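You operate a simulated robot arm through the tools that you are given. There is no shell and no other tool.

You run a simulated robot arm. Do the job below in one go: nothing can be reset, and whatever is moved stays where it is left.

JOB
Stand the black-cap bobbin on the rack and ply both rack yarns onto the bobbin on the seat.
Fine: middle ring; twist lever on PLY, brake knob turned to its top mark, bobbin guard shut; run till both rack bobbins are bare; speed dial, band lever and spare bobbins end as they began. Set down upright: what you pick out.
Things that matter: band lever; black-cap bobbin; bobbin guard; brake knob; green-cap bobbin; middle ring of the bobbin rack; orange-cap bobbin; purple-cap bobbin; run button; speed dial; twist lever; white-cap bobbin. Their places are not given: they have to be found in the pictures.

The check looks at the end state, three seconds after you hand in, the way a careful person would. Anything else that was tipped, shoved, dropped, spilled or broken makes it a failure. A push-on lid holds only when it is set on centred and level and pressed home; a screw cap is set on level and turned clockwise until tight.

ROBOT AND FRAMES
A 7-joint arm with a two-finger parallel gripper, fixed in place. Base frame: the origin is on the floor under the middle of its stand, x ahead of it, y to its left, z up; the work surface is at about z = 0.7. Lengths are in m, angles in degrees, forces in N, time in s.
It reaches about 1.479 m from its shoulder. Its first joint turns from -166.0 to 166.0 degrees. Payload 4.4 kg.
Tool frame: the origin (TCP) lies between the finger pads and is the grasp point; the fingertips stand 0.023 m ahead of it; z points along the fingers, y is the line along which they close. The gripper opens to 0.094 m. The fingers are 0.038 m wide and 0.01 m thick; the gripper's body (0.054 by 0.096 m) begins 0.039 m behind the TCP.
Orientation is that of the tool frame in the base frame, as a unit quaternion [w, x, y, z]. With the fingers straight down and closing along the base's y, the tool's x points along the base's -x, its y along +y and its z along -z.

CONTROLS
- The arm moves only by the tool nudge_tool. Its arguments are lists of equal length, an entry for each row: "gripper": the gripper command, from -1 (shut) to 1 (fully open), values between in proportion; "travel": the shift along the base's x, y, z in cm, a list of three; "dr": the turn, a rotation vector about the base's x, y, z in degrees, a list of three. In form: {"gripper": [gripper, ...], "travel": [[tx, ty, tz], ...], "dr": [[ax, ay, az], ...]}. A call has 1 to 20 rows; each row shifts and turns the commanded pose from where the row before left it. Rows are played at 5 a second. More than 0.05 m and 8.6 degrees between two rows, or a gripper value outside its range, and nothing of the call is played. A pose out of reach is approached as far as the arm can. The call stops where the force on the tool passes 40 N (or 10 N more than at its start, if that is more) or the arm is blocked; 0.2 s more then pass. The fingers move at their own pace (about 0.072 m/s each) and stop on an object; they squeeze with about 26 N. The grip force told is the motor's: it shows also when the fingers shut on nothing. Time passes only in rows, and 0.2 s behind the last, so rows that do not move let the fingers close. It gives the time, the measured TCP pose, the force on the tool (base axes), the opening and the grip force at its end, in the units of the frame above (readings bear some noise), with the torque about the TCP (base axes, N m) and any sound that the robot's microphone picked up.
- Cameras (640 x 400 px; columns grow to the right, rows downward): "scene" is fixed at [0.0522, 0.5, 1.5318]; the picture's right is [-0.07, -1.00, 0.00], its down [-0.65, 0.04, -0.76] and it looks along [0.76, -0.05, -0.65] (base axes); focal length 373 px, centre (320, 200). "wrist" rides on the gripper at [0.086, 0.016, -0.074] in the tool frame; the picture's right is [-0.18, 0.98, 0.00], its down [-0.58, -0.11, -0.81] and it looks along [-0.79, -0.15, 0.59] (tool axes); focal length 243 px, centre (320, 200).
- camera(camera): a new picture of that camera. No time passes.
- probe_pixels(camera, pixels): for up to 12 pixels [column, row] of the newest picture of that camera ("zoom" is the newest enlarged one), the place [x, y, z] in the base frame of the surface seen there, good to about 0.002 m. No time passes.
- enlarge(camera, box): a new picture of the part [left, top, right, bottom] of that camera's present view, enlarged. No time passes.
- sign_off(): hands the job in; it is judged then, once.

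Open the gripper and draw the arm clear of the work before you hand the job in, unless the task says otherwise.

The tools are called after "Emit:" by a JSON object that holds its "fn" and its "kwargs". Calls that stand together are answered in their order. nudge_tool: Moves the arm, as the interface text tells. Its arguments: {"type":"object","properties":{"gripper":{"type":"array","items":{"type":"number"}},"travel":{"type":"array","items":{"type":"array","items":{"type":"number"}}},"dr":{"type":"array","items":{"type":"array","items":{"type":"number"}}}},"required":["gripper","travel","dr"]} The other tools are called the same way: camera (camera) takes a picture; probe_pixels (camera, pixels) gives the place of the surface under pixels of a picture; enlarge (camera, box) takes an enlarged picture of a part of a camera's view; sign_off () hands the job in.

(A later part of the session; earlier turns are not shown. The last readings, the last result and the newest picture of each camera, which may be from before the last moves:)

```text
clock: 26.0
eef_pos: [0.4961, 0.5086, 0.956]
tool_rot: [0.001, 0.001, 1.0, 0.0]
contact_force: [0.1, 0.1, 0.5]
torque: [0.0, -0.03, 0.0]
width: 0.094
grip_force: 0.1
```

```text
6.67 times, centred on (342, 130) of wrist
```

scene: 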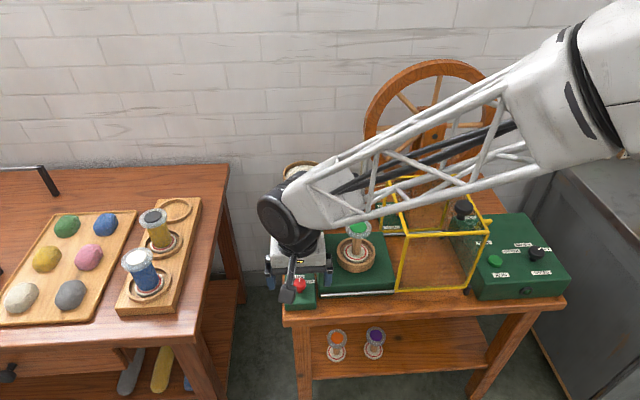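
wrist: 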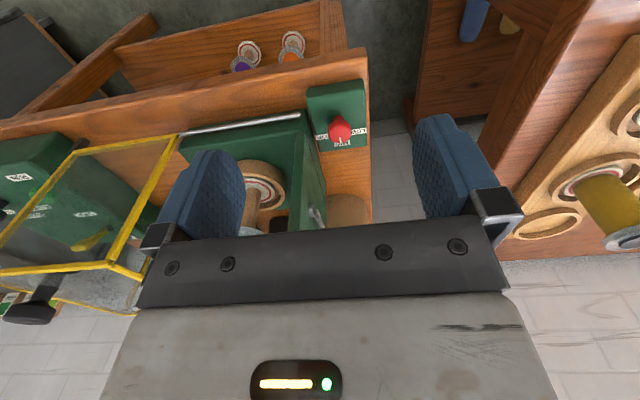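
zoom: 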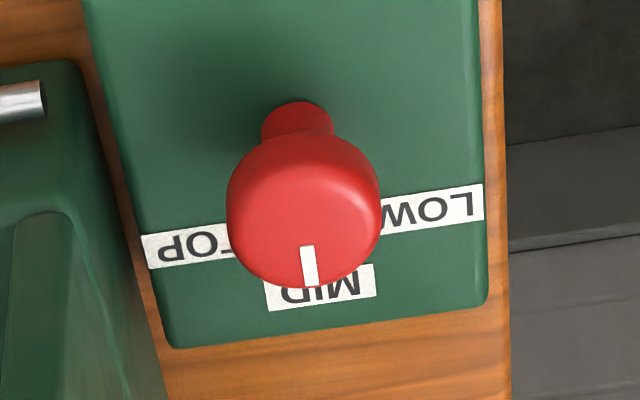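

Emit:
{"fn": "probe_pixels", "kwargs": {"camera": "zoom", "pixels": [[232, 210], [375, 205], [303, 285], [303, 175], [303, 230], [298, 115], [307, 250], [313, 280], [320, 288], [190, 247], [430, 207], [150, 255]]}}

Emit:
{"fn": "probe_pixels", "kwargs": {"camera": "zoom", "pixels": [[480, 200], [268, 300], [372, 282], [225, 245], [385, 215], [270, 125], [330, 122], [240, 190], [365, 175], [270, 270], [345, 265], [303, 160]]}}

```text
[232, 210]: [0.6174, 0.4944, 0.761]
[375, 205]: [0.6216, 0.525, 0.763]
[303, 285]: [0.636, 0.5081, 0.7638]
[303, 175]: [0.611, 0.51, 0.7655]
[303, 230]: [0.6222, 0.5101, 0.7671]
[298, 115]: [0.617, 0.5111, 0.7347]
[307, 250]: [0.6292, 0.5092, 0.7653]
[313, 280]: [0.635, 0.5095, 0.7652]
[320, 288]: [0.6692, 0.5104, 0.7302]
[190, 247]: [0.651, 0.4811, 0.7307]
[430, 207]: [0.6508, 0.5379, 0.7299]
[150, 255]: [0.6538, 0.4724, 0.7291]
```

```text
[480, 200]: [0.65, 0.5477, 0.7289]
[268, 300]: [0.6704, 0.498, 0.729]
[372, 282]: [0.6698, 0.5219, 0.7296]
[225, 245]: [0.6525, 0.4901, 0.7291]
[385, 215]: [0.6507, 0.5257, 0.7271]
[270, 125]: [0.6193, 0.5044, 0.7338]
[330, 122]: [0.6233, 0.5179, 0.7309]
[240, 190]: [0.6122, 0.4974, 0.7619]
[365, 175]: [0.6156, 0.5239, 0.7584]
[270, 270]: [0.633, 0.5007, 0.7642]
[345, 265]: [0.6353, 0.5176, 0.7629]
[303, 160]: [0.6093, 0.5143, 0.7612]
```

The knob axis is about (0.622, 0.510), head radius 0.016, top z 0.766; TOP lies roughly -43° from MID. I turn the tool -45° and move above the knob with the fingers opened to about 0.05 m.

Emit:
{"fn": "nudge_tool", "kwargs": {"gripper": [0.6, 0.3, 0.064, 0.064, 0.064, 0.064, 0.064], "travel": [[2.1, 0.05, 0], [2.1, 0.05, 0], [2.1, 0.05, -1], [2.1, 0, -1], [2.1, 0, -2], [2.1, 0, -2], [0, 0, 0]], "dr": [[0, 0, -7.5], [0, 0, -7.5], [0, 0, -7.5], [0, 0, -7.5], [0, 0, -7.5], [0, 0, -7.5], [0, 0, 0]]}}

Emit:
{"fn": "camera", "kwargs": {"camera": "wrist"}}

Emit:
{"fn": "camera", "kwargs": {"camera": "scene"}}

```text
clock: 27.6
eef_pos: [0.6229, 0.5114, 0.8959]
tool_rot: [0.0, 0.384, 0.923, 0.001]
contact_force: [-0.4, -0.4, 0.1]
torque: [0.0, 0.0, -0.02]
width: 0.0501
grip_force: 0.1
```

```text
taken
```

wrist: 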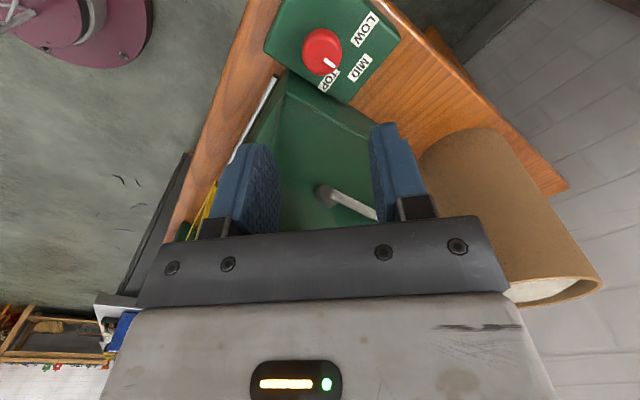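

```text
taken
```

scene: 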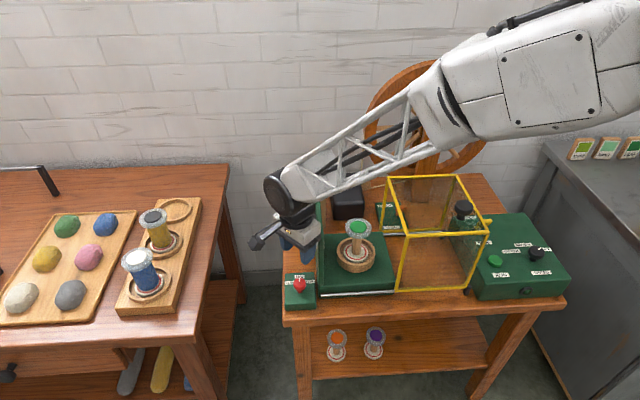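

From here the labels are clearly visible. I enlarge the knob and probe the silver strut and labels.

Emit:
{"fn": "enlarge", "kwargs": {"camera": "wrist", "box": [280, 5, 400, 105]}}

Emit:
{"fn": "probe_pixels", "kwargs": {"camera": "wrist", "pixels": [[325, 193], [350, 205], [370, 213], [322, 47], [327, 66], [365, 28], [360, 68], [328, 80], [305, 47], [340, 47], [322, 70], [322, 30]]}}

```text
4.00 times, centred on (340, 55) of wrist
```

zoom: 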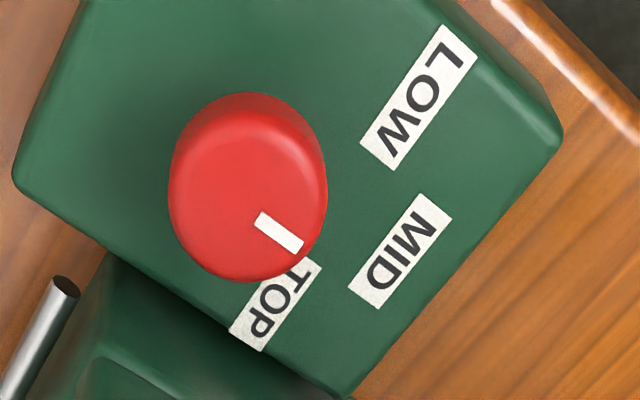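

```text
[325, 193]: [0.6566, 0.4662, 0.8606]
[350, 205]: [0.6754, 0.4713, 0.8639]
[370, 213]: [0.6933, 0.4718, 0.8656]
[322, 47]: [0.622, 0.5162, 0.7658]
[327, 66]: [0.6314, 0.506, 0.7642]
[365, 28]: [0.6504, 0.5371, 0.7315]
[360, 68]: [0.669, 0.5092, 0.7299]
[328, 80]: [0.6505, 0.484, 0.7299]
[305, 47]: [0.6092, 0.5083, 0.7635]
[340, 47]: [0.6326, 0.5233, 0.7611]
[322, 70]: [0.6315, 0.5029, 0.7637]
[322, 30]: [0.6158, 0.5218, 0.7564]
```

The labels are at LOW (0.6505,0.537), MID (0.669,0.509), TOP (0.6505,0.484), so TOP is ≈-43° from MID. The strut lies along the wall at y≈0.472, z≈0.865; I lower halfway and check the wrist's clearance to the wall.

Emit:
{"fn": "nudge_tool", "kwargs": {"gripper": [0.064, 0.064, 0.064], "travel": [[0, -0.1, -2.5], [0, 0, -2.5], [0, 0, -2.0]], "dr": [[0, 0, 0], [0, 0, 0], [0, 0, 0]]}}

Emit:
{"fn": "enlarge", "kwargs": {"camera": "scene", "box": [230, 160, 390, 310]}}

Emit:
{"fn": "camera", "kwargs": {"camera": "wrist"}}

```text
clock: 27.9
eef_pos: [0.6248, 0.5121, 0.8924]
tool_rot: [0.001, 0.384, 0.923, 0.002]
contact_force: [0.3, -0.3, 7.9]
torque: [-0.4, 0.13, 0.05]
width: 0.05
grip_force: 0.0
stopped in row 1: the force on the tool passed its limit at 94 N (the readings are from after the stop); the commanded pose is now the measured one
```

```text
2.67 times, centred on (310, 235) of scene
```

zoom: 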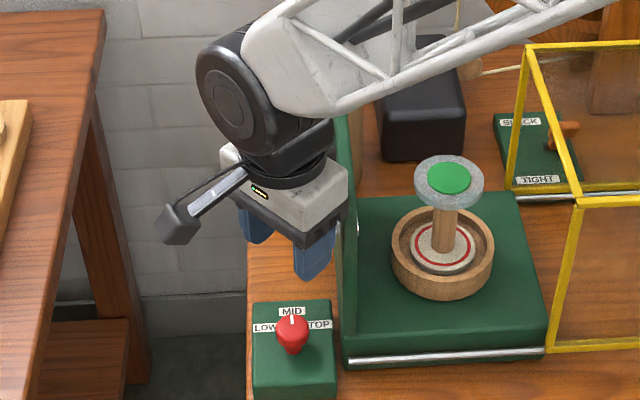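

```text
taken
```

wrist: 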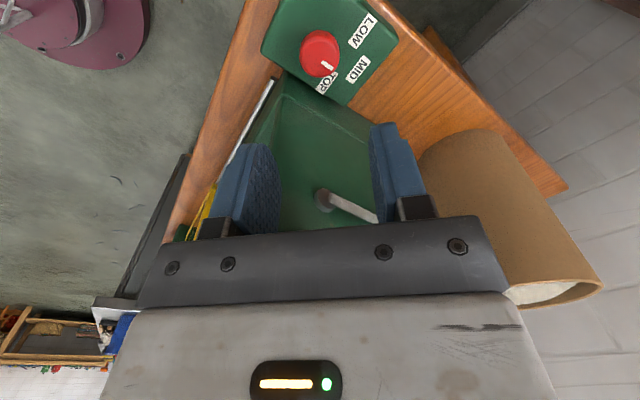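

The hand stopped at once with 94 N: the gripper body's corner landed on the top of the green wall (z≈0.93). I lift clear and check nothing moved.

Emit:
{"fn": "nudge_tool", "kwargs": {"gripper": [0.064, 0.064, 0.064], "travel": [[0, 0, 1], [0, 0, 2], [0, 0.5, 2]], "dr": [[0, 0, 0], [0, 0, 0], [0, 0, 0]]}}

Emit:
{"fn": "camera", "kwargs": {"camera": "scene"}}

Emit:
{"fn": "enlarge", "kwargs": {"camera": "scene", "box": [270, 170, 430, 310]}}

Emit:
{"fn": "probe_pixels", "kwargs": {"camera": "scene", "pixels": [[300, 190], [315, 200], [340, 185], [370, 165], [410, 140], [285, 195], [265, 240], [300, 215], [320, 230], [300, 240], [318, 245], [345, 205]]}}

```text
clock: 28.7
eef_pos: [0.6246, 0.5163, 0.9398]
tool_rot: [0.001, 0.384, 0.923, 0.002]
contact_force: [0.0, 0.6, -0.5]
torque: [0.04, 0.0, 0.01]
width: 0.0499
grip_force: 0.1
```

```text
taken
```

scene: 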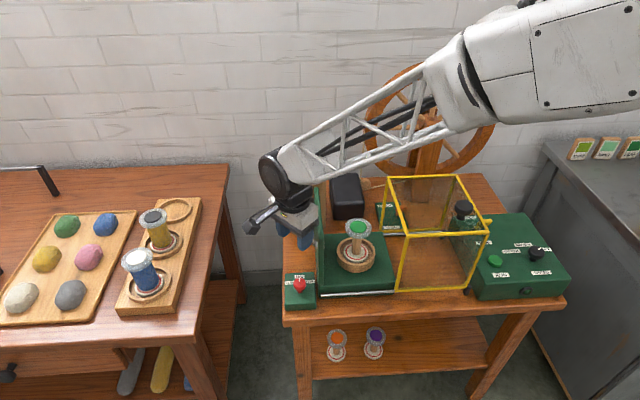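

```text
2.86 times, centred on (350, 240) of scene
```

zoom: 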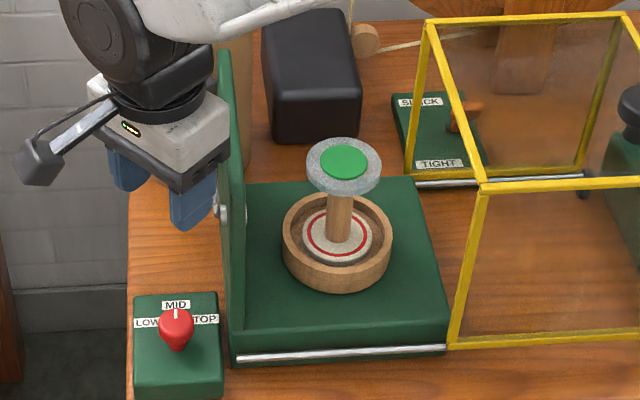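

```text
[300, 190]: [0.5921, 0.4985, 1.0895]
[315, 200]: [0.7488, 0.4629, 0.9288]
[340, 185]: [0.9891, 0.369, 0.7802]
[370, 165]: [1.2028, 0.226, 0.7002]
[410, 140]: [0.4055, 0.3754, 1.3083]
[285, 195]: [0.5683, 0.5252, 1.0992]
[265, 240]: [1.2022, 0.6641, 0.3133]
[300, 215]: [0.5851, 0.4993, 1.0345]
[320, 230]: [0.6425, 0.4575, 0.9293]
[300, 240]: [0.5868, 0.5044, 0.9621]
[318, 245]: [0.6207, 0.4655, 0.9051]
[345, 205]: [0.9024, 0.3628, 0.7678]
```

Nothing moved: wall, cup and knob look as before. I turn another -15° (hand edge then clears the wall by over 1 cm) and descend slowly.

Emit:
{"fn": "nudge_tool", "kwargs": {"gripper": [0.064, 0.064, 0.064, 0.064, 0.064, 0.064, 0.064, 0.064, 0.064, 0.064], "travel": [[-0.1, -0.2, 0], [-0.1, -0.2, 0], [0, 0, -1], [0, 0, -1], [0, 0, -1], [0, 0, -1], [0, 0, -1], [0, 0, -1], [0, 0, -1], [0, 0, -1]], "dr": [[0, 0, -7.5], [0, 0, -7.5], [0, 0, 0], [0, 0, 0], [0, 0, 0], [0, 0, 0], [0, 0, 0], [0, 0, 0], [0, 0, 0], [0, 0, 0]]}}

Emit:
{"fn": "enlarge", "kwargs": {"camera": "scene", "box": [230, 180, 390, 310]}}

Emit:
{"fn": "camera", "kwargs": {"camera": "wrist"}}

```text
clock: 30.6
eef_pos: [0.6244, 0.513, 0.8853]
tool_rot: [0.003, 0.5, 0.866, 0.003]
contact_force: [-1.1, -0.5, 2.6]
torque: [-0.13, -0.1, -0.08]
width: 0.05
grip_force: 0.1
stopped in row 9: the force on the tool passed its limit at 60 N (the readings are from after the stop); the commanded pose is now the measured one
```

```text
3.08 times, centred on (310, 245) of scene
```

zoom: 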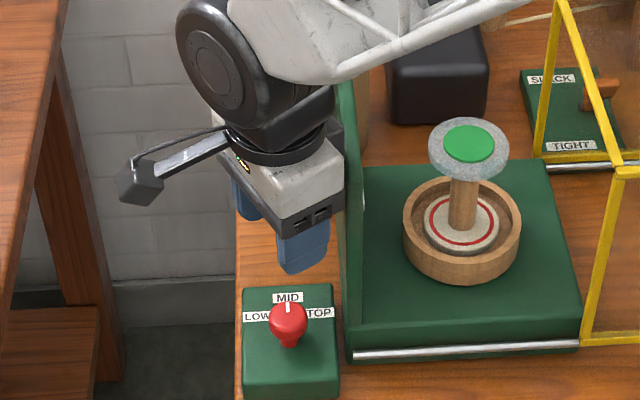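

```text
taken
```

wrist: 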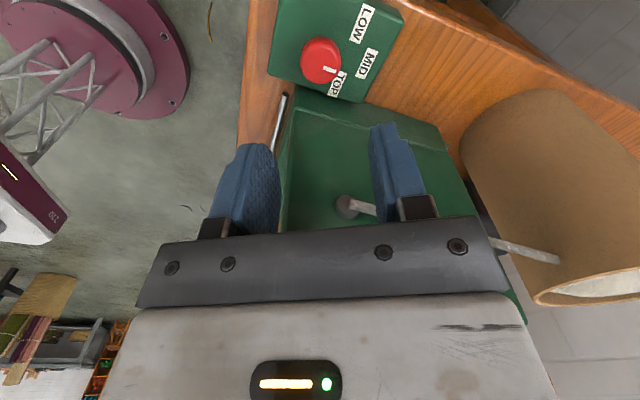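

It stopped again at z=0.885 with 60 N, near relative offset (+0.02,-0.055). I probe the strut and wall from this new view to learn what is in the way.

Emit:
{"fn": "probe_pixels", "kwargs": {"camera": "wrist", "pixels": [[345, 207], [362, 209], [372, 211], [500, 244], [520, 250], [550, 258], [290, 110], [283, 130], [300, 105], [440, 130], [465, 170], [350, 120]]}}

Emit:
{"fn": "enlarge", "kwargs": {"camera": "wrist", "box": [220, 60, 580, 300]}}

```text
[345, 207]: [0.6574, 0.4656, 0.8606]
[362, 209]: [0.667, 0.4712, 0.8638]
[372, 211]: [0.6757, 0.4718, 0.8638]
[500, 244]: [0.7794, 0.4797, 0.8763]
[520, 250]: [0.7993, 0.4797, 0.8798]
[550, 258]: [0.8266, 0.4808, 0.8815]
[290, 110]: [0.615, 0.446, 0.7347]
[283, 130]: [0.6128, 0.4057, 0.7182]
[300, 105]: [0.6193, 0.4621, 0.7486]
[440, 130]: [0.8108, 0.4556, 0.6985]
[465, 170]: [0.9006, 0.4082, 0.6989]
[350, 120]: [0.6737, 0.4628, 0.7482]
```

```text
1.67 times, centred on (400, 180) of wrist
```

zoom: 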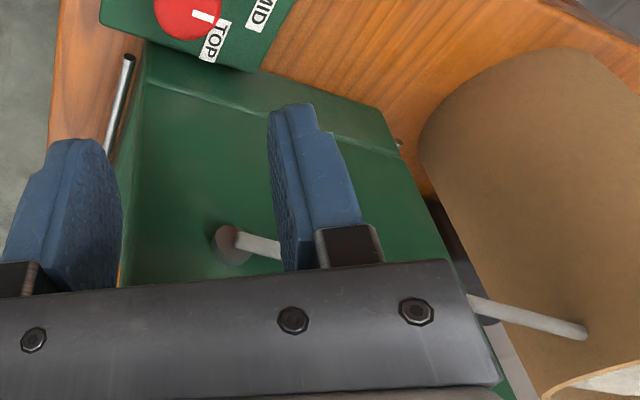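

The strut runs along +x from its pivot at (0.657,0.466,0.861). To locate the contact I take a reading with a 1 mm press only.

Emit:
{"fn": "nudge_tool", "kwargs": {"gripper": [0.064, 0.064], "travel": [[0, 0, -0.1], [0, 0, 0]], "dr": [[0, 0, 0], [0, 0, 0]]}}

```text
clock: 31.2
eef_pos: [0.6235, 0.5138, 0.8834]
tool_rot: [0.003, 0.501, 0.865, 0.004]
contact_force: [-14.2, -4.6, 27.8]
torque: [-1.19, -0.93, -0.77]
width: 0.0499
grip_force: 0.1
```

The contact works out at about (0.635, 0.464, 0.93): a rear part of the hand sits on the wall's top edge, so a vertical hand won't fit there. I'll lift away and tilt the hand 35° so it leans away from the wall (towards -x,+y), with the fingers still closing horizontally.

Emit:
{"fn": "nudge_tool", "kwargs": {"gripper": [0.064, 0.064, 0.064, 0.064, 0.064, 0.064, 0.064, 0.064, 0.064, 0.064, 0.064], "travel": [[0, 0, 1.5], [0, 0.5, 2.5], [0, 1, 3], [0, 1, 2], [0, 0, 0], [0, 0, 0], [0, 0, 0], [0, 0, 0], [0, 0, 0], [0, 0, 0], [0, 0, 0]], "dr": [[0, 0, 0], [0, 0, 0], [0, 0, 0], [0, 0, 5], [0, 0, 5], [-5.36, -4.5, 0], [-5.36, -4.5, 0], [-5.36, -4.5, 0], [-5.36, -4.5, 0], [-5.36, -4.5, 0], [0, 0, 0]]}}

Emit:
{"fn": "camera", "kwargs": {"camera": "scene"}}

Emit:
{"fn": "camera", "kwargs": {"camera": "wrist"}}

```text
clock: 33.6
eef_pos: [0.6226, 0.5374, 0.9711]
tool_rot: [0.275, 0.403, 0.864, -0.124]
contact_force: [1.1, 1.0, 0.6]
torque: [0.0, -0.03, -0.03]
width: 0.0501
grip_force: 0.0
```

```text
taken
```

scene: 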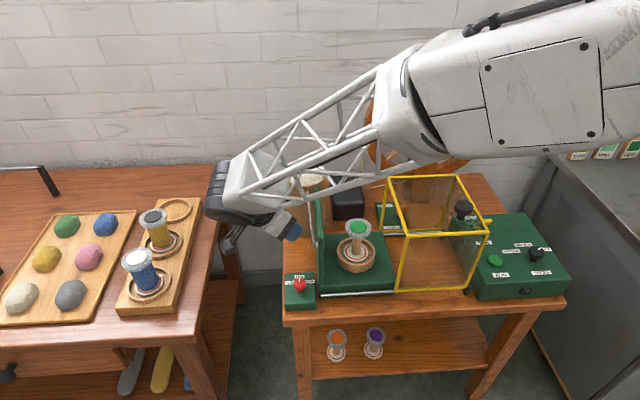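

```text
taken
```

wrist: 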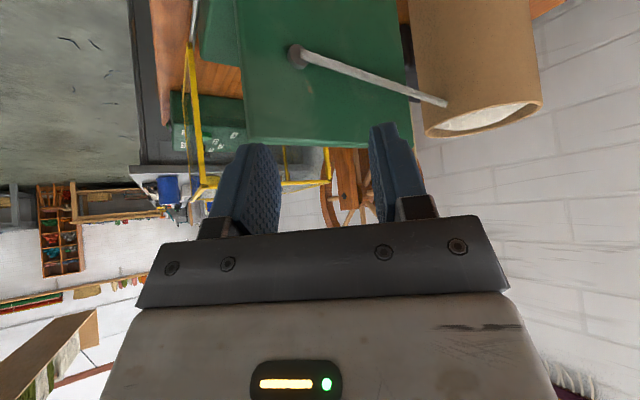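

The hand is tilted as planned, tool z≈(0.375,-0.436,-0.818). Before lowering I probe the wrist joint and forearm heights relative to the wall and seat.

Emit:
{"fn": "probe_pixels", "kwargs": {"camera": "scene", "pixels": [[225, 195], [215, 210], [240, 215], [300, 165], [350, 140], [400, 150], [265, 200], [285, 222], [228, 245], [290, 235], [320, 175], [205, 320]]}}

```text
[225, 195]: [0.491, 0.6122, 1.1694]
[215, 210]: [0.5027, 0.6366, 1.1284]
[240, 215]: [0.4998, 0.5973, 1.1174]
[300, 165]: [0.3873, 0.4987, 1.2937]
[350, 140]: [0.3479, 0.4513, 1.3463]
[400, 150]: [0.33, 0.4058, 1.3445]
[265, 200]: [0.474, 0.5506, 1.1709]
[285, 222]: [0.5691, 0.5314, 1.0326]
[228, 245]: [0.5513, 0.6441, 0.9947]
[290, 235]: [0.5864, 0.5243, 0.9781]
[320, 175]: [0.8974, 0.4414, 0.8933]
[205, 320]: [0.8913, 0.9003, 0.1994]
```

The forearm stays well on the robot side. I move to just above the knob, lowering in 2 cm then 1 cm steps.

Emit:
{"fn": "nudge_tool", "kwargs": {"gripper": [0.064, 0.064, 0.064, 0.064, 0.064, 0.064, 0.064, 0.064, 0.064], "travel": [[0, -0.5, -1.5], [0, -0.5, -1.5], [0, -0.5, -1.5], [0, -0.5, -1.5], [0, -0.5, -1.5], [0, -0.2, -1.5], [0, 0, -1.5], [0, 0, -1], [0, 0, 0]], "dr": [[0, 0, 0], [0, 0, 0], [0, 0, 0], [0, 0, 0], [0, 0, 0], [0, 0, 0], [0, 0, 0], [0, 0, 0], [0, 0, 0]]}}

Emit:
{"fn": "enlarge", "kwargs": {"camera": "scene", "box": [230, 190, 390, 310]}}

Emit:
{"fn": "camera", "kwargs": {"camera": "wrist"}}

```text
clock: 35.6
eef_pos: [0.6233, 0.5112, 0.857]
tool_rot: [0.274, 0.402, 0.865, -0.123]
contact_force: [0.1, 0.0, -0.8]
torque: [-0.02, 0.02, -0.01]
width: 0.0502
grip_force: 0.0
```

```text
3.33 times, centred on (310, 250) of scene
```

zoom: 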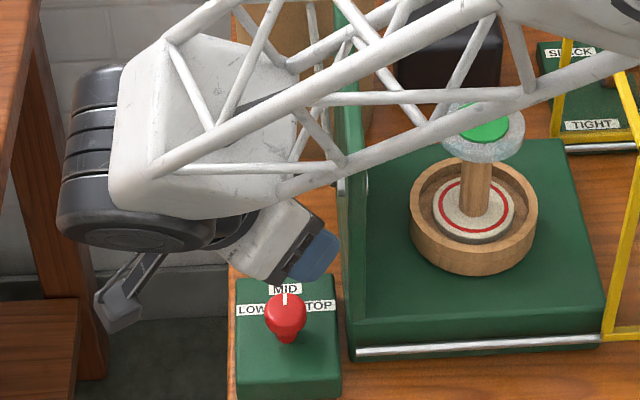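

```text
taken
```

wrist: 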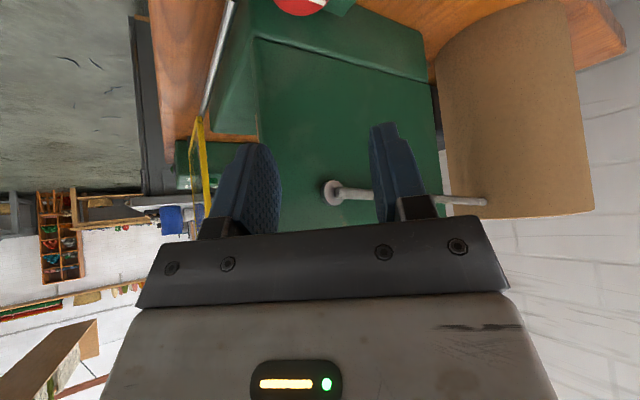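

No contact at z=0.857. I continue down to z≈0.80, tips just above the knob head, and check.

Emit:
{"fn": "nudge_tool", "kwargs": {"gripper": [0.064, 0.064, 0.064, 0.064, 0.064, 0.064], "travel": [[0, 0, -1], [0, 0, -1], [0, 0, -1.2], [0, 0, -1.2], [0, 0, -1.2], [0, 0, 0]], "dr": [[0, 0, 0], [0, 0, 0], [0, 0, 0], [0, 0, 0], [0, 0, 0], [0, 0, 0]]}}

Emit:
{"fn": "enlarge", "kwargs": {"camera": "scene", "box": [260, 220, 360, 310]}}

Emit:
{"fn": "camera", "kwargs": {"camera": "wrist"}}

```text
clock: 37.0
eef_pos: [0.6229, 0.5111, 0.8005]
tool_rot: [0.274, 0.403, 0.864, -0.123]
contact_force: [-0.1, 0.5, -0.1]
torque: [-0.01, -0.01, 0.06]
width: 0.0501
grip_force: 0.0
```

```text
4.44 times, centred on (310, 265) of scene
```

zoom: 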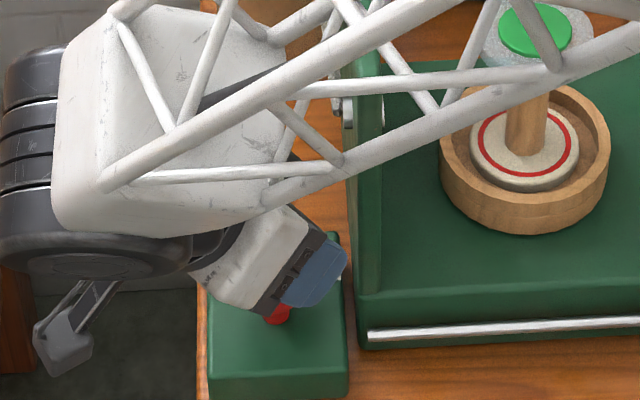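

```text
taken
```

wrist: 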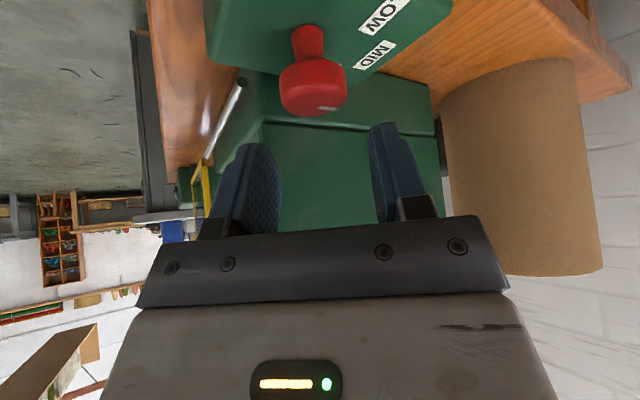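

The knob (centre ≈(313,92)) sits between the fingers as computed, about 2 mm to +tool-y. I correct by (0.1,0.1) cm, lower to z≈0.768 and close on the knob head.

Emit:
{"fn": "nudge_tool", "kwargs": {"gripper": [0.064, 0.064, 0.064, 0.064, 0.064, 0.064], "travel": [[0.1, 0.1, 0], [0, 0, -0.8], [0, 0, -0.8], [0, 0, -0.8], [0, 0, -0.8], [0, 0, 0]], "dr": [[0, 0, 0], [0, 0, 0], [0, 0, 0], [0, 0, 0], [0, 0, 0], [0, 0, 0]]}}

Emit:
{"fn": "camera", "kwargs": {"camera": "wrist"}}

Emit:
{"fn": "enlarge", "kwargs": {"camera": "scene", "box": [260, 220, 360, 310]}}

```text
clock: 38.4
eef_pos: [0.6242, 0.5118, 0.7691]
tool_rot: [0.274, 0.403, 0.865, -0.122]
contact_force: [0.8, -0.3, -1.1]
torque: [-0.01, -0.01, 0.02]
width: 0.0499
grip_force: 0.2
```

```text
taken
```

wrist: 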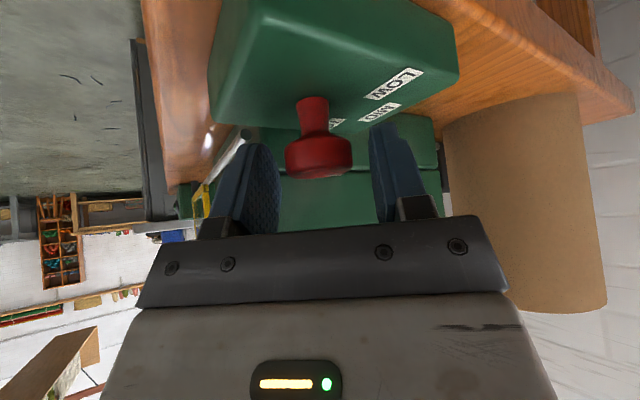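

```text
4.44 times, centred on (310, 265) of scene
```

zoom: 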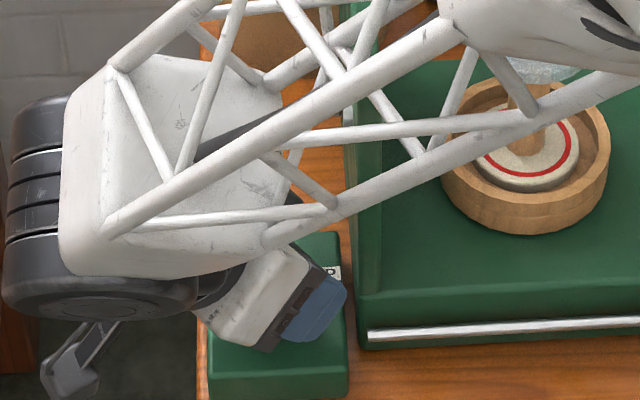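

The knob head (285–352, row 155) is between the finger pads. I close the gripper on it.

Emit:
{"fn": "nudge_tool", "kwargs": {"gripper": [-0.2, -0.5, -1, -1], "travel": [[0, 0, 0], [0, 0, 0], [0, 0, 0], [0, 0, 0]], "dr": [[0, 0, 0], [0, 0, 0], [0, 0, 0], [0, 0, 0]]}}

Emit:
{"fn": "camera", "kwargs": {"camera": "wrist"}}

```text
clock: 39.4
eef_pos: [0.6236, 0.5124, 0.7685]
tool_rot: [0.274, 0.404, 0.864, -0.124]
contact_force: [17.3, 12.4, -10.6]
torque: [0.35, -0.24, -0.03]
width: 0.0311
grip_force: 45.0
```

```text
taken
```

wrist: 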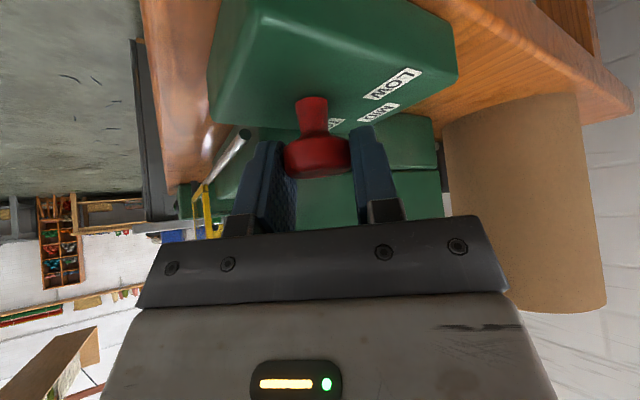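

The grip closes to 0.031 m but a 21 N side force shows the knob lies slightly towards +tool-y. I shift about 1 mm that way to relieve it.

Emit:
{"fn": "nudge_tool", "kwargs": {"gripper": [-1, -1, -1], "travel": [[0.05, 0.04, -0.02], [0.03, 0.03, -0.03], [0, 0, 0]], "dr": [[0, 0, 0], [0, 0, 0], [0, 0, 0]]}}

```text
clock: 40.2
eef_pos: [0.6247, 0.5121, 0.7693]
tool_rot: [0.273, 0.403, 0.865, -0.124]
contact_force: [16.6, 1.1, -0.4]
torque: [-0.16, -0.33, -0.01]
width: 0.0316
grip_force: 44.9
```

A 16.6 N push in +x remains; I shift another millimetre in +x and re-read.

Emit:
{"fn": "nudge_tool", "kwargs": {"gripper": [-1, -1], "travel": [[0.08, 0, 0], [0, 0, 0]], "dr": [[0, 0, 0], [0, 0, 0]]}}

```text
clock: 40.8
eef_pos: [0.6248, 0.5119, 0.7688]
tool_rot: [0.274, 0.403, 0.864, -0.123]
contact_force: [-4.1, -6.8, 4.3]
torque: [-0.1, 0.18, 0.0]
width: 0.0314
grip_force: 44.5
```

The side force is nearly gone. I turn the knob clockwise (about -z), first 22.5°, watching torque.

Emit:
{"fn": "nudge_tool", "kwargs": {"gripper": [-1, -1, -1, -1], "travel": [[0, 0, 0], [0, 0, 0], [0, 0, 0], [0, 0, 0]], "dr": [[0, 0, -7.5], [0, 0, -7.5], [0, 0, -7.5], [0, 0, 0]]}}

Emit:
{"fn": "camera", "kwargs": {"camera": "wrist"}}

```text
clock: 41.5
eef_pos: [0.6239, 0.5132, 0.7689]
tool_rot: [0.257, 0.507, 0.808, -0.158]
contact_force: [-7.6, -7.1, 9.7]
torque: [-0.23, 0.19, -0.01]
width: 0.0315
grip_force: 45.2
stopped in row 3: the force on the tool passed its limit at 44 N (the readings are from after the stop); the commanded pose is now the measured one
```

```text
taken
```

wrist: 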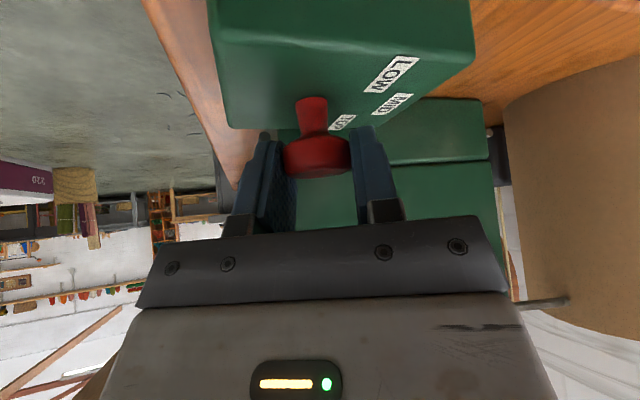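

It stopped at 44 N from a small off-axis offset, the knob itself turns freely (torque≈0). I relieve by 0.3 mm and go on in smaller turns.

Emit:
{"fn": "nudge_tool", "kwargs": {"gripper": [-1, -1, -1, -1], "travel": [[-0.03, -0.03, 0.02], [0, 0, 0], [0, 0, 0], [0, 0, 0]], "dr": [[0, 0, 0], [0, 0, -4], [0, 0, -4], [0, 0, 0]]}}

```text
clock: 42.5
eef_pos: [0.6251, 0.512, 0.7698]
tool_rot: [0.245, 0.562, 0.77, -0.175]
contact_force: [3.9, 14.1, -3.7]
torque: [0.62, 0.04, 0.0]
width: 0.0317
grip_force: 44.7
```

The hand has now turned about -22°. I relieve the 14 N y-force with 0.4 mm and turn on by 12°.

Emit:
{"fn": "nudge_tool", "kwargs": {"gripper": [-1, -1, -1, -1, -1], "travel": [[0.01, 0.05, 0], [0, 0, 0], [0, 0, 0], [0, 0, 0], [0, 0, 0]], "dr": [[0, 0, 0], [0, 0, -4], [0, 0, -4], [0, 0, -4], [0, 0, 0]]}}

Emit:
{"fn": "camera", "kwargs": {"camera": "wrist"}}

```text
clock: 43.6
eef_pos: [0.6242, 0.5125, 0.7685]
tool_rot: [0.225, 0.639, 0.707, -0.2]
contact_force: [-4.4, -10.8, 3.4]
torque: [-0.55, -0.1, -0.03]
width: 0.0313
grip_force: 44.6
```

```text
taken
```

wrist: 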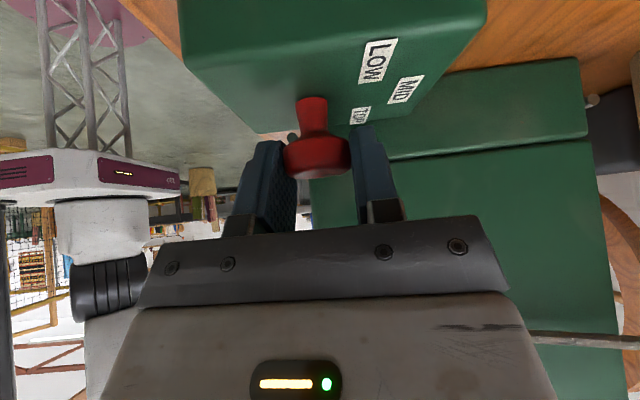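

Turned about -34° so far. I relieve slightly and add the remaining ~9°.

Emit:
{"fn": "nudge_tool", "kwargs": {"gripper": [-1, -1, -1, -1], "travel": [[-0.01, -0.03, 0], [0, 0, 0], [0, 0, 0], [0, 0, 0]], "dr": [[0, 0, 0], [0, 0, -4.5], [0, 0, -4.5], [0, 0, 0]]}}

Emit:
{"fn": "camera", "kwargs": {"camera": "wrist"}}

```text
clock: 44.6
eef_pos: [0.6243, 0.5117, 0.768]
tool_rot: [0.209, 0.694, 0.654, -0.216]
contact_force: [-3.7, 2.8, 0.7]
torque: [0.69, 0.01, 0.0]
width: 0.0314
grip_force: 44.6
```

```text
taken
```

wrist: 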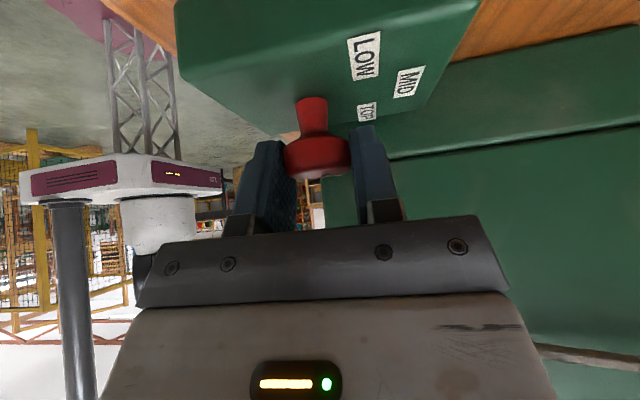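

Turned about -43°. I open the fingers to release, rise, and check the pointer.

Emit:
{"fn": "nudge_tool", "kwargs": {"gripper": [-0.2, 0.064, 0.064, 0.064, 0.064, 0.064, 0.064], "travel": [[0, 0, 0], [0, 0, 0], [0, 0, 0], [0, 0, 1.5], [0, 0, 2], [0, 0, 2], [0, 0, 0]], "dr": [[0, 0, 0], [0, 0, 0], [0, 0, 0], [0, 0, 0], [0, 0, 0], [0, 0, 0], [0, 0, 0]]}}

Emit:
{"fn": "camera", "kwargs": {"camera": "wrist"}}

```text
clock: 46.2
eef_pos: [0.6248, 0.5115, 0.8222]
tool_rot: [0.21, 0.693, 0.654, -0.217]
contact_force: [0.3, 0.3, 0.1]
torque: [0.02, -0.03, -0.02]
width: 0.0497
grip_force: 0.1
```

```text
taken
```

wrist: 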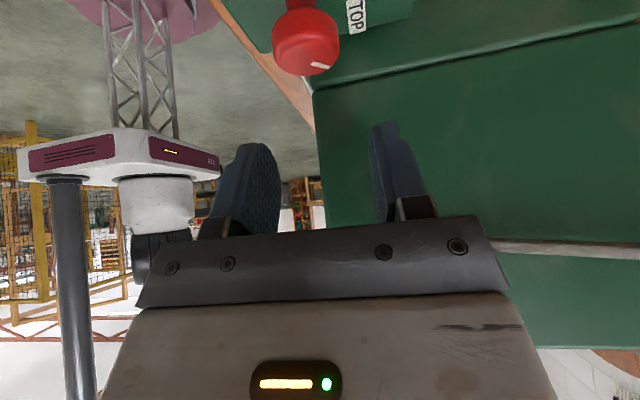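

The pointer on the knob is visible at (320,65). I enlarge and probe it.

Emit:
{"fn": "enlarge", "kwargs": {"camera": "wrist", "box": [256, 0, 384, 80]}}

Emit:
{"fn": "enlarge", "kwargs": {"camera": "scene", "box": [270, 260, 334, 310]}}

```text
5.00 times, centred on (320, 40) of wrist
```

zoom: 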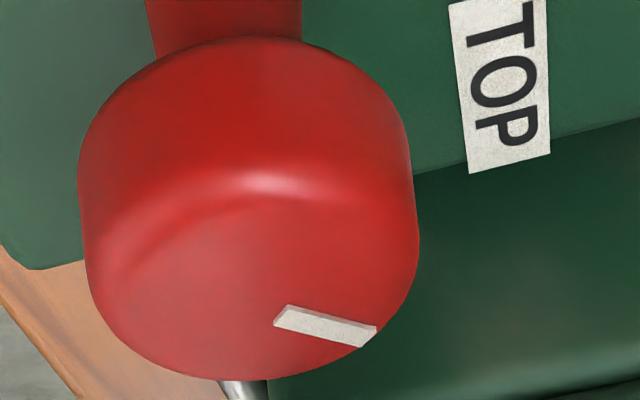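

```text
8.00 times, centred on (302, 285) of scene
```

zoom: 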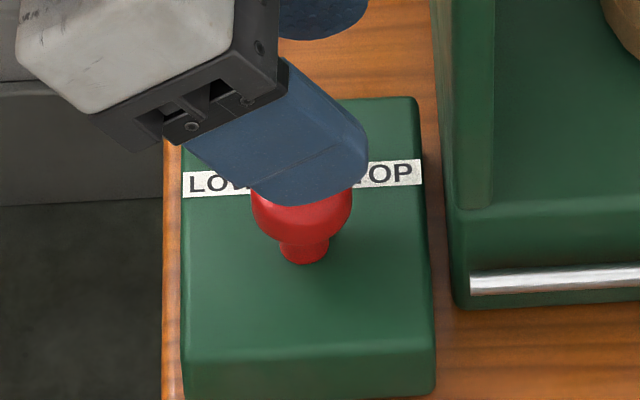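

I probe the ends of the pointer in the wrist picture to get its angle, and a few label/knob edge points.

Emit:
{"fn": "probe_pixels", "kwargs": {"camera": "wrist", "pixels": [[313, 63.5], [318, 65], [324, 66.5], [329, 67.5], [288, 50], [337, 45], [310, 70], [300, 60], [308, 45], [305, 20], [356, 8], [358, 25]]}}

```text
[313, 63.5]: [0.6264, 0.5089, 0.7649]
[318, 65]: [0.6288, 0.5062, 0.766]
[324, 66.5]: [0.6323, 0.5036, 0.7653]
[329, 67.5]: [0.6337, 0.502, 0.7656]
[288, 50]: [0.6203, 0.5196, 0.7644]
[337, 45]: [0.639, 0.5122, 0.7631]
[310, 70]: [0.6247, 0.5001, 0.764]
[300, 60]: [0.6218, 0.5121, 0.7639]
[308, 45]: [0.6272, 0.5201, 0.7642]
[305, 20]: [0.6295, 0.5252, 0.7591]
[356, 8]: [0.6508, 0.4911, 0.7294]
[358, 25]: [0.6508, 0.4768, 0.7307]
```

The pointer's direction is -43.4° and TOP lies at ≈-45° about axis (0.624,0.5115): on the TOP mark. As a cross-check I look at how the speed dial's pointer relates to its label.

Emit:
{"fn": "enlarge", "kwargs": {"camera": "scene", "box": [504, 232, 568, 282]}}

```text
8.00 times, centred on (536, 257) of scene
```

zoom: 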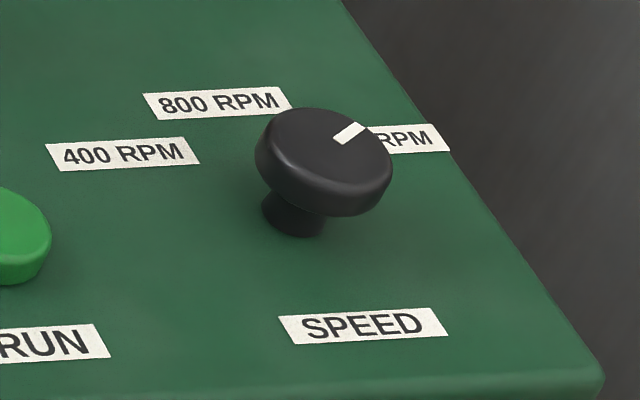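

Emit:
{"fn": "probe_pixels", "kwargs": {"camera": "zoom", "pixels": [[338, 140], [348, 133], [359, 126], [262, 155], [385, 180], [320, 112], [310, 185], [218, 103], [123, 154], [448, 150], [400, 140], [292, 225]]}}

Emit:
{"fn": "probe_pixels", "kwargs": {"camera": "zoom", "pixels": [[144, 97], [290, 105], [48, 148], [198, 158], [434, 126], [450, 148], [380, 152], [335, 142], [362, 124], [330, 232], [264, 215], [325, 215]]}}

```text
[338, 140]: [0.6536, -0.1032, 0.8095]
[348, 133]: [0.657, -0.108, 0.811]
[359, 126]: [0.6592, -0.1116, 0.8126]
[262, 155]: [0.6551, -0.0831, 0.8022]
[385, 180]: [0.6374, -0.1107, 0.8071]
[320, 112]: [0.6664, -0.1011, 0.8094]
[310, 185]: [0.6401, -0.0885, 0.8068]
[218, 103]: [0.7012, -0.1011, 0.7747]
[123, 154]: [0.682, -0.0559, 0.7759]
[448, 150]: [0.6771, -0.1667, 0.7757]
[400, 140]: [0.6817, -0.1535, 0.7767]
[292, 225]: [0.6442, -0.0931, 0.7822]
```

```text
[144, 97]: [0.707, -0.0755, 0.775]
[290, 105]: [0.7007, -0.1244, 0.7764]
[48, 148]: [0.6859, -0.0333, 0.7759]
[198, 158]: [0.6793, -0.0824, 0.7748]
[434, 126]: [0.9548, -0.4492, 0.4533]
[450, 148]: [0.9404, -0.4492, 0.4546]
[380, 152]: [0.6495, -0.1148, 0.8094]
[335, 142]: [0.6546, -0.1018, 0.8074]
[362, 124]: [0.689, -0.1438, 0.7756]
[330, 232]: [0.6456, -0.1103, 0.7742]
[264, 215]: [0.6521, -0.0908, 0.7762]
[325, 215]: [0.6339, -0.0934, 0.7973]
```

The dial's labels sit on a circle with 1200 at ≈-54° and its pointer at about -56°; the brake's TOP label matches the same spacing (x-ratio 0.59 → ≈-54°, the label being pulled in at the box edge). So I regrip and add about -10.5°.

Emit:
{"fn": "nudge_tool", "kwargs": {"gripper": [0.064, 0.064, 0.064, 0.064, 0.064, 0.064], "travel": [[0, 0.03, -1], [0, 0, -1.2], [0, 0, -1.2], [0, 0, -1.2], [0, 0, -0.7], [0, 0, 0]], "dr": [[0, 0, 0], [0, 0, 0], [0, 0, 0], [0, 0, 0], [0, 0, 0], [0, 0, 0]]}}

Emit:
{"fn": "camera", "kwargs": {"camera": "wrist"}}

```text
clock: 47.6
eef_pos: [0.6258, 0.5126, 0.7705]
tool_rot: [0.209, 0.693, 0.655, -0.216]
contact_force: [-0.6, -0.3, -0.5]
torque: [0.0, -0.01, 0.0]
width: 0.05
grip_force: 0.0
```

```text
taken
```

wrist: 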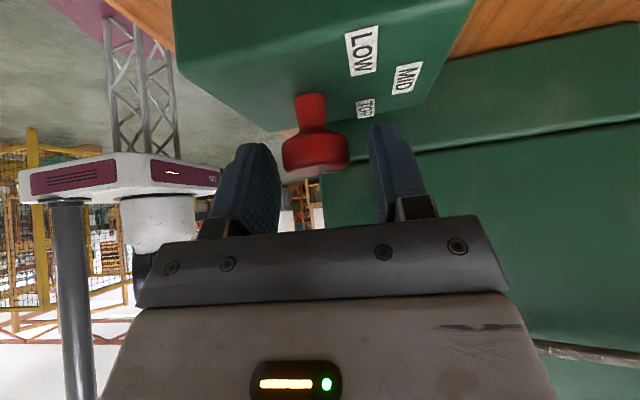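

The knob is between the pads again. I close and turn a further -10.5° in small rows.

Emit:
{"fn": "nudge_tool", "kwargs": {"gripper": [-0.2, -1, -1, -1], "travel": [[-0.06, -0.06, -0.05], [0, 0, 0], [0, 0, 0], [0, 0, 0]], "dr": [[0, 0, 0], [0, 0, 0], [0, 0, 0], [0, 0, 0]]}}

```text
clock: 48.6
eef_pos: [0.6259, 0.5119, 0.7694]
tool_rot: [0.209, 0.694, 0.655, -0.216]
contact_force: [7.1, -1.3, -2.8]
torque: [-0.11, -0.14, 0.01]
width: 0.0313
grip_force: 45.6
```

Forces are low with the knob gripped. Now the extra turn.

Emit:
{"fn": "nudge_tool", "kwargs": {"gripper": [-1, -1, -1, -1, -1], "travel": [[0, 0, 0], [0, 0, 0], [0, 0, 0], [0, 0, 0], [0, 0, 0]], "dr": [[0, 0, -3.5], [0, 0, -3.5], [0, 0, -3.5], [0, 0, 0], [0, 0, 0]]}}

Emit:
{"fn": "nudge_tool", "kwargs": {"gripper": [-0.2, 0.064, 0.064, 0.064, 0.064, 0.064, 0.064, 0.064], "travel": [[0, 0, 0], [0, 0, 0], [0, 0, 0], [0, 0, 1.5], [0, 0, 2], [0, 0, 2], [0, 0, 1.5], [0, 0, 0]], "dr": [[0, 0, 0], [0, 0, 0], [0, 0, 0], [0, 0, 0], [0, 0, 0], [0, 0, 0], [0, 0, 0], [0, 0, 0]]}}

Emit:
{"fn": "enlarge", "kwargs": {"camera": "wrist", "box": [256, 0, 384, 80]}}

Emit:
{"fn": "camera", "kwargs": {"camera": "scene"}}

```text
clock: 49.9
eef_pos: [0.6243, 0.5134, 0.7702]
tool_rot: [0.189, 0.75, 0.589, -0.234]
contact_force: [23.2, 3.4, -6.3]
torque: [0.39, -0.51, -0.03]
width: 0.0315
grip_force: 45.3
```

```text
clock: 51.6
eef_pos: [0.6246, 0.5119, 0.8403]
tool_rot: [0.188, 0.75, 0.589, -0.235]
contact_force: [0.5, 0.4, 0.3]
torque: [0.05, 0.02, 0.0]
width: 0.0502
grip_force: 0.1
```

```text
5.00 times, centred on (320, 40) of wrist
```

zoom: 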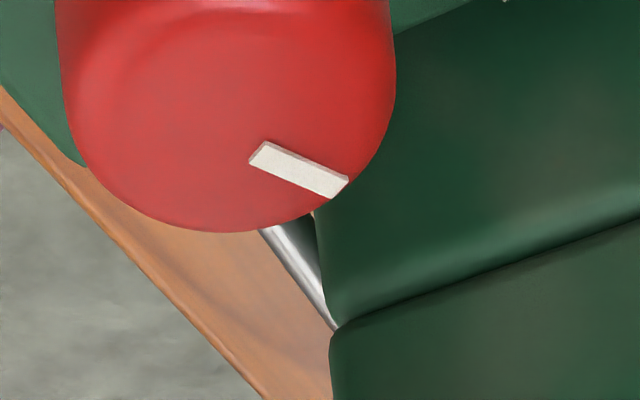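

```text
taken
```

scene: 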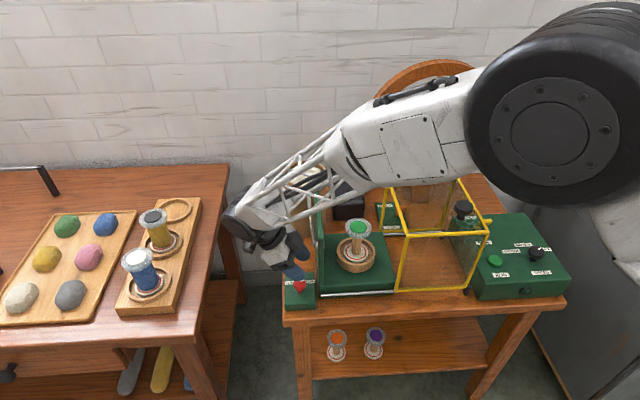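

The pointer turned further; I probe its line to get the angle.

Emit:
{"fn": "probe_pixels", "kwargs": {"camera": "zoom", "pixels": [[262, 155], [280, 163], [300, 173], [320, 182], [338, 190], [80, 100], [390, 100], [240, 228], [120, 190], [350, 180]]}}

```text
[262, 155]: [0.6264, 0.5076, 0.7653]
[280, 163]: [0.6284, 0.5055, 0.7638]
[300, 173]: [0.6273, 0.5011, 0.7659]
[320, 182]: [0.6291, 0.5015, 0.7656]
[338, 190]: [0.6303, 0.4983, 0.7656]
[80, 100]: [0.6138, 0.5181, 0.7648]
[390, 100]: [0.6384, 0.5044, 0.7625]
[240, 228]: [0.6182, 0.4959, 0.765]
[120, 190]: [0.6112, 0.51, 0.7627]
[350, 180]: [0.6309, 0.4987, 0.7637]
```

By camera geometry the pointer is now at about -55±4°. I rise, untilt and yaw the hand back, and move off so the scene camera can see the knob clearly.

Emit:
{"fn": "nudge_tool", "kwargs": {"gripper": [0.064, 0.064, 0.064, 0.064, 0.064, 0.064, 0.064, 0.064, 0.064, 0.064, 0.064, 0.064, 0.064, 0.064, 0.064, 0.064, 0.064, 0.064, 0.064, 0.064], "travel": [[0, 0, 3], [0, 0, 3.5], [0, 0, 4], [0, 0, 4], [-2, 0, 3], [-2, 0, 3], [-2, -1, 1], [-2, -1, 0], [-2, -2, 0], [-1, -2, 0], [0, -2, 0], [0, -2, 0], [0, -3, 0], [0, -3, 0], [0, -3, 0], [0, -3, 0], [0, -3, 0], [0, -3, 0], [0, -3, 0], [0, -2, 0]], "dr": [[0, 0, 0], [0, 0, 0], [0, 0, 0], [0, 0, 0], [6.8, -1.65, 0], [6.8, -1.65, 0], [6.8, -1.65, 0], [6.8, -1.65, 0], [6.8, -1.65, 0], [0, 0, 8], [0, 0, 8], [0, 0, 8], [0, 0, 8], [0, 0, 8], [0, 0, 8], [0, 0, 8], [0, 0, 8], [0, 0, 8], [0, 0, 8], [0, 0, 8]]}}

Emit:
{"fn": "camera", "kwargs": {"camera": "scene"}}

Emit:
{"fn": "enlarge", "kwargs": {"camera": "scene", "box": [276, 262, 324, 308]}}

```text
clock: 55.9
eef_pos: [0.5134, 0.1824, 1.0552]
tool_rot: [0.001, 0.137, 0.991, 0.003]
contact_force: [-0.1, 0.2, -0.6]
torque: [0.03, 0.03, -0.01]
width: 0.0501
grip_force: 0.0
```

```text
taken
```

scene: 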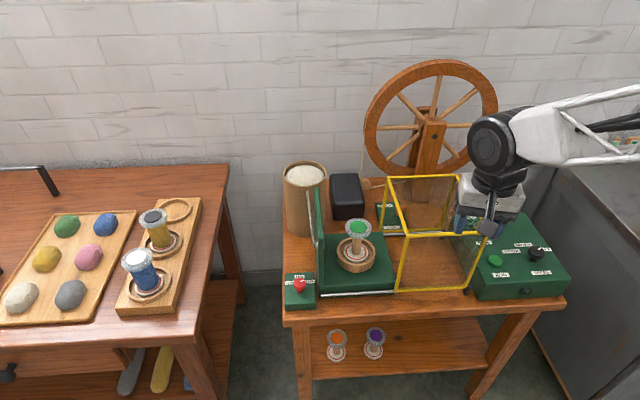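

```text
8.70 times, centred on (300, 285) of scene
```

zoom: 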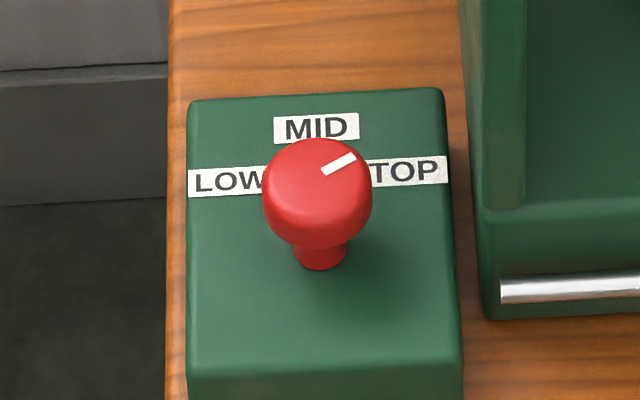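

Both the brake pointer and the dial pointer can be compared in the same picture; I zoom strongly on each.

Emit:
{"fn": "enlarge", "kwargs": {"camera": "scene", "box": [290, 274, 314, 289]}}

Emit:
{"fn": "enlarge", "kwargs": {"camera": "scene", "box": [524, 241, 548, 256]}}

```text
16.00 times, centred on (302, 282) of scene
```

zoom: 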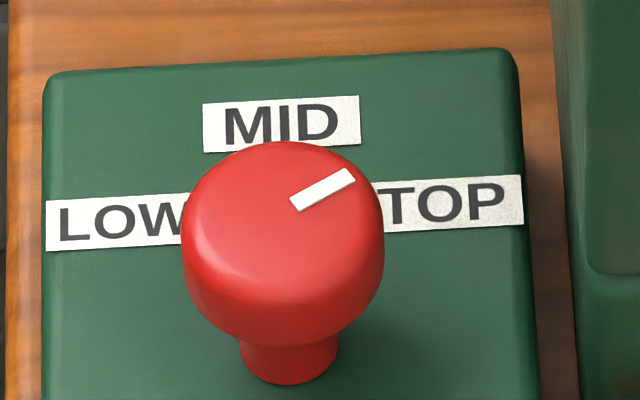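

```text
16.00 times, centred on (536, 248) of scene
```

zoom: 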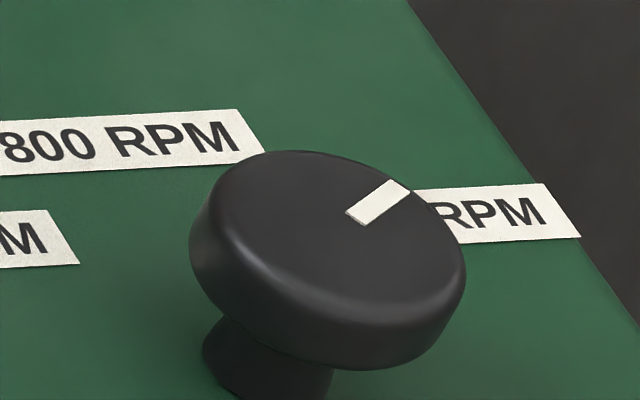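

With the same method the brake pointer reads ≈-60° and the dial (on its 1200 mark) ≈-62°, and the label spacing ratios match (0.59 each), so the brake is on TOP. Next the twist lever: I finish the yaw, close the gripper and move to view the control box.

Emit:
{"fn": "nudge_tool", "kwargs": {"gripper": [-0.3, -0.6, -1, -1, -1, -1], "travel": [[1, -3.5, 0], [1.5, -3.5, 0], [1.5, -3.5, 0], [1.5, -3.5, -1], [1.5, -3.6, -2], [1, 0, -2]], "dr": [[0, 0, 5.3], [0, 0, 5.2], [0, 0, 5.2], [0, 0, 0], [0, 0, 0], [0, 0, 0]]}}

Emit:
{"fn": "camera", "kwargs": {"camera": "wrist"}}

Emit:
{"fn": "enlarge", "kwargs": {"camera": "wrist", "box": [220, 0, 420, 140]}}

```text
clock: 57.2
eef_pos: [0.5934, 0.0053, 1.0075]
tool_rot: [0.001, 0.002, 1.0, 0.002]
contact_force: [0.1, 0.0, 0.2]
torque: [0.0, 0.05, 0.0]
width: 0.0001
grip_force: 26.0
```

```text
taken
```

wrist: 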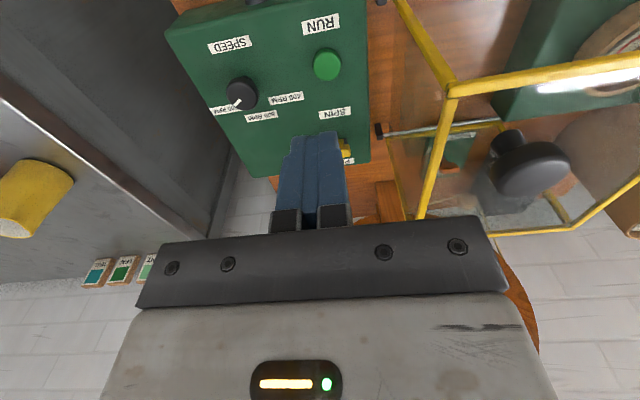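

```text
2.86 times, centred on (320, 70) of wrist
```

zoom: 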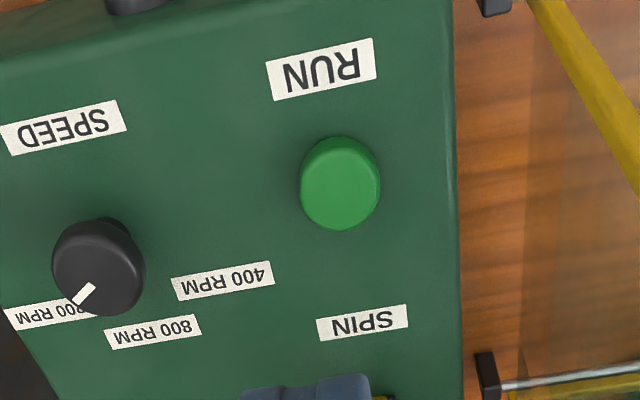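

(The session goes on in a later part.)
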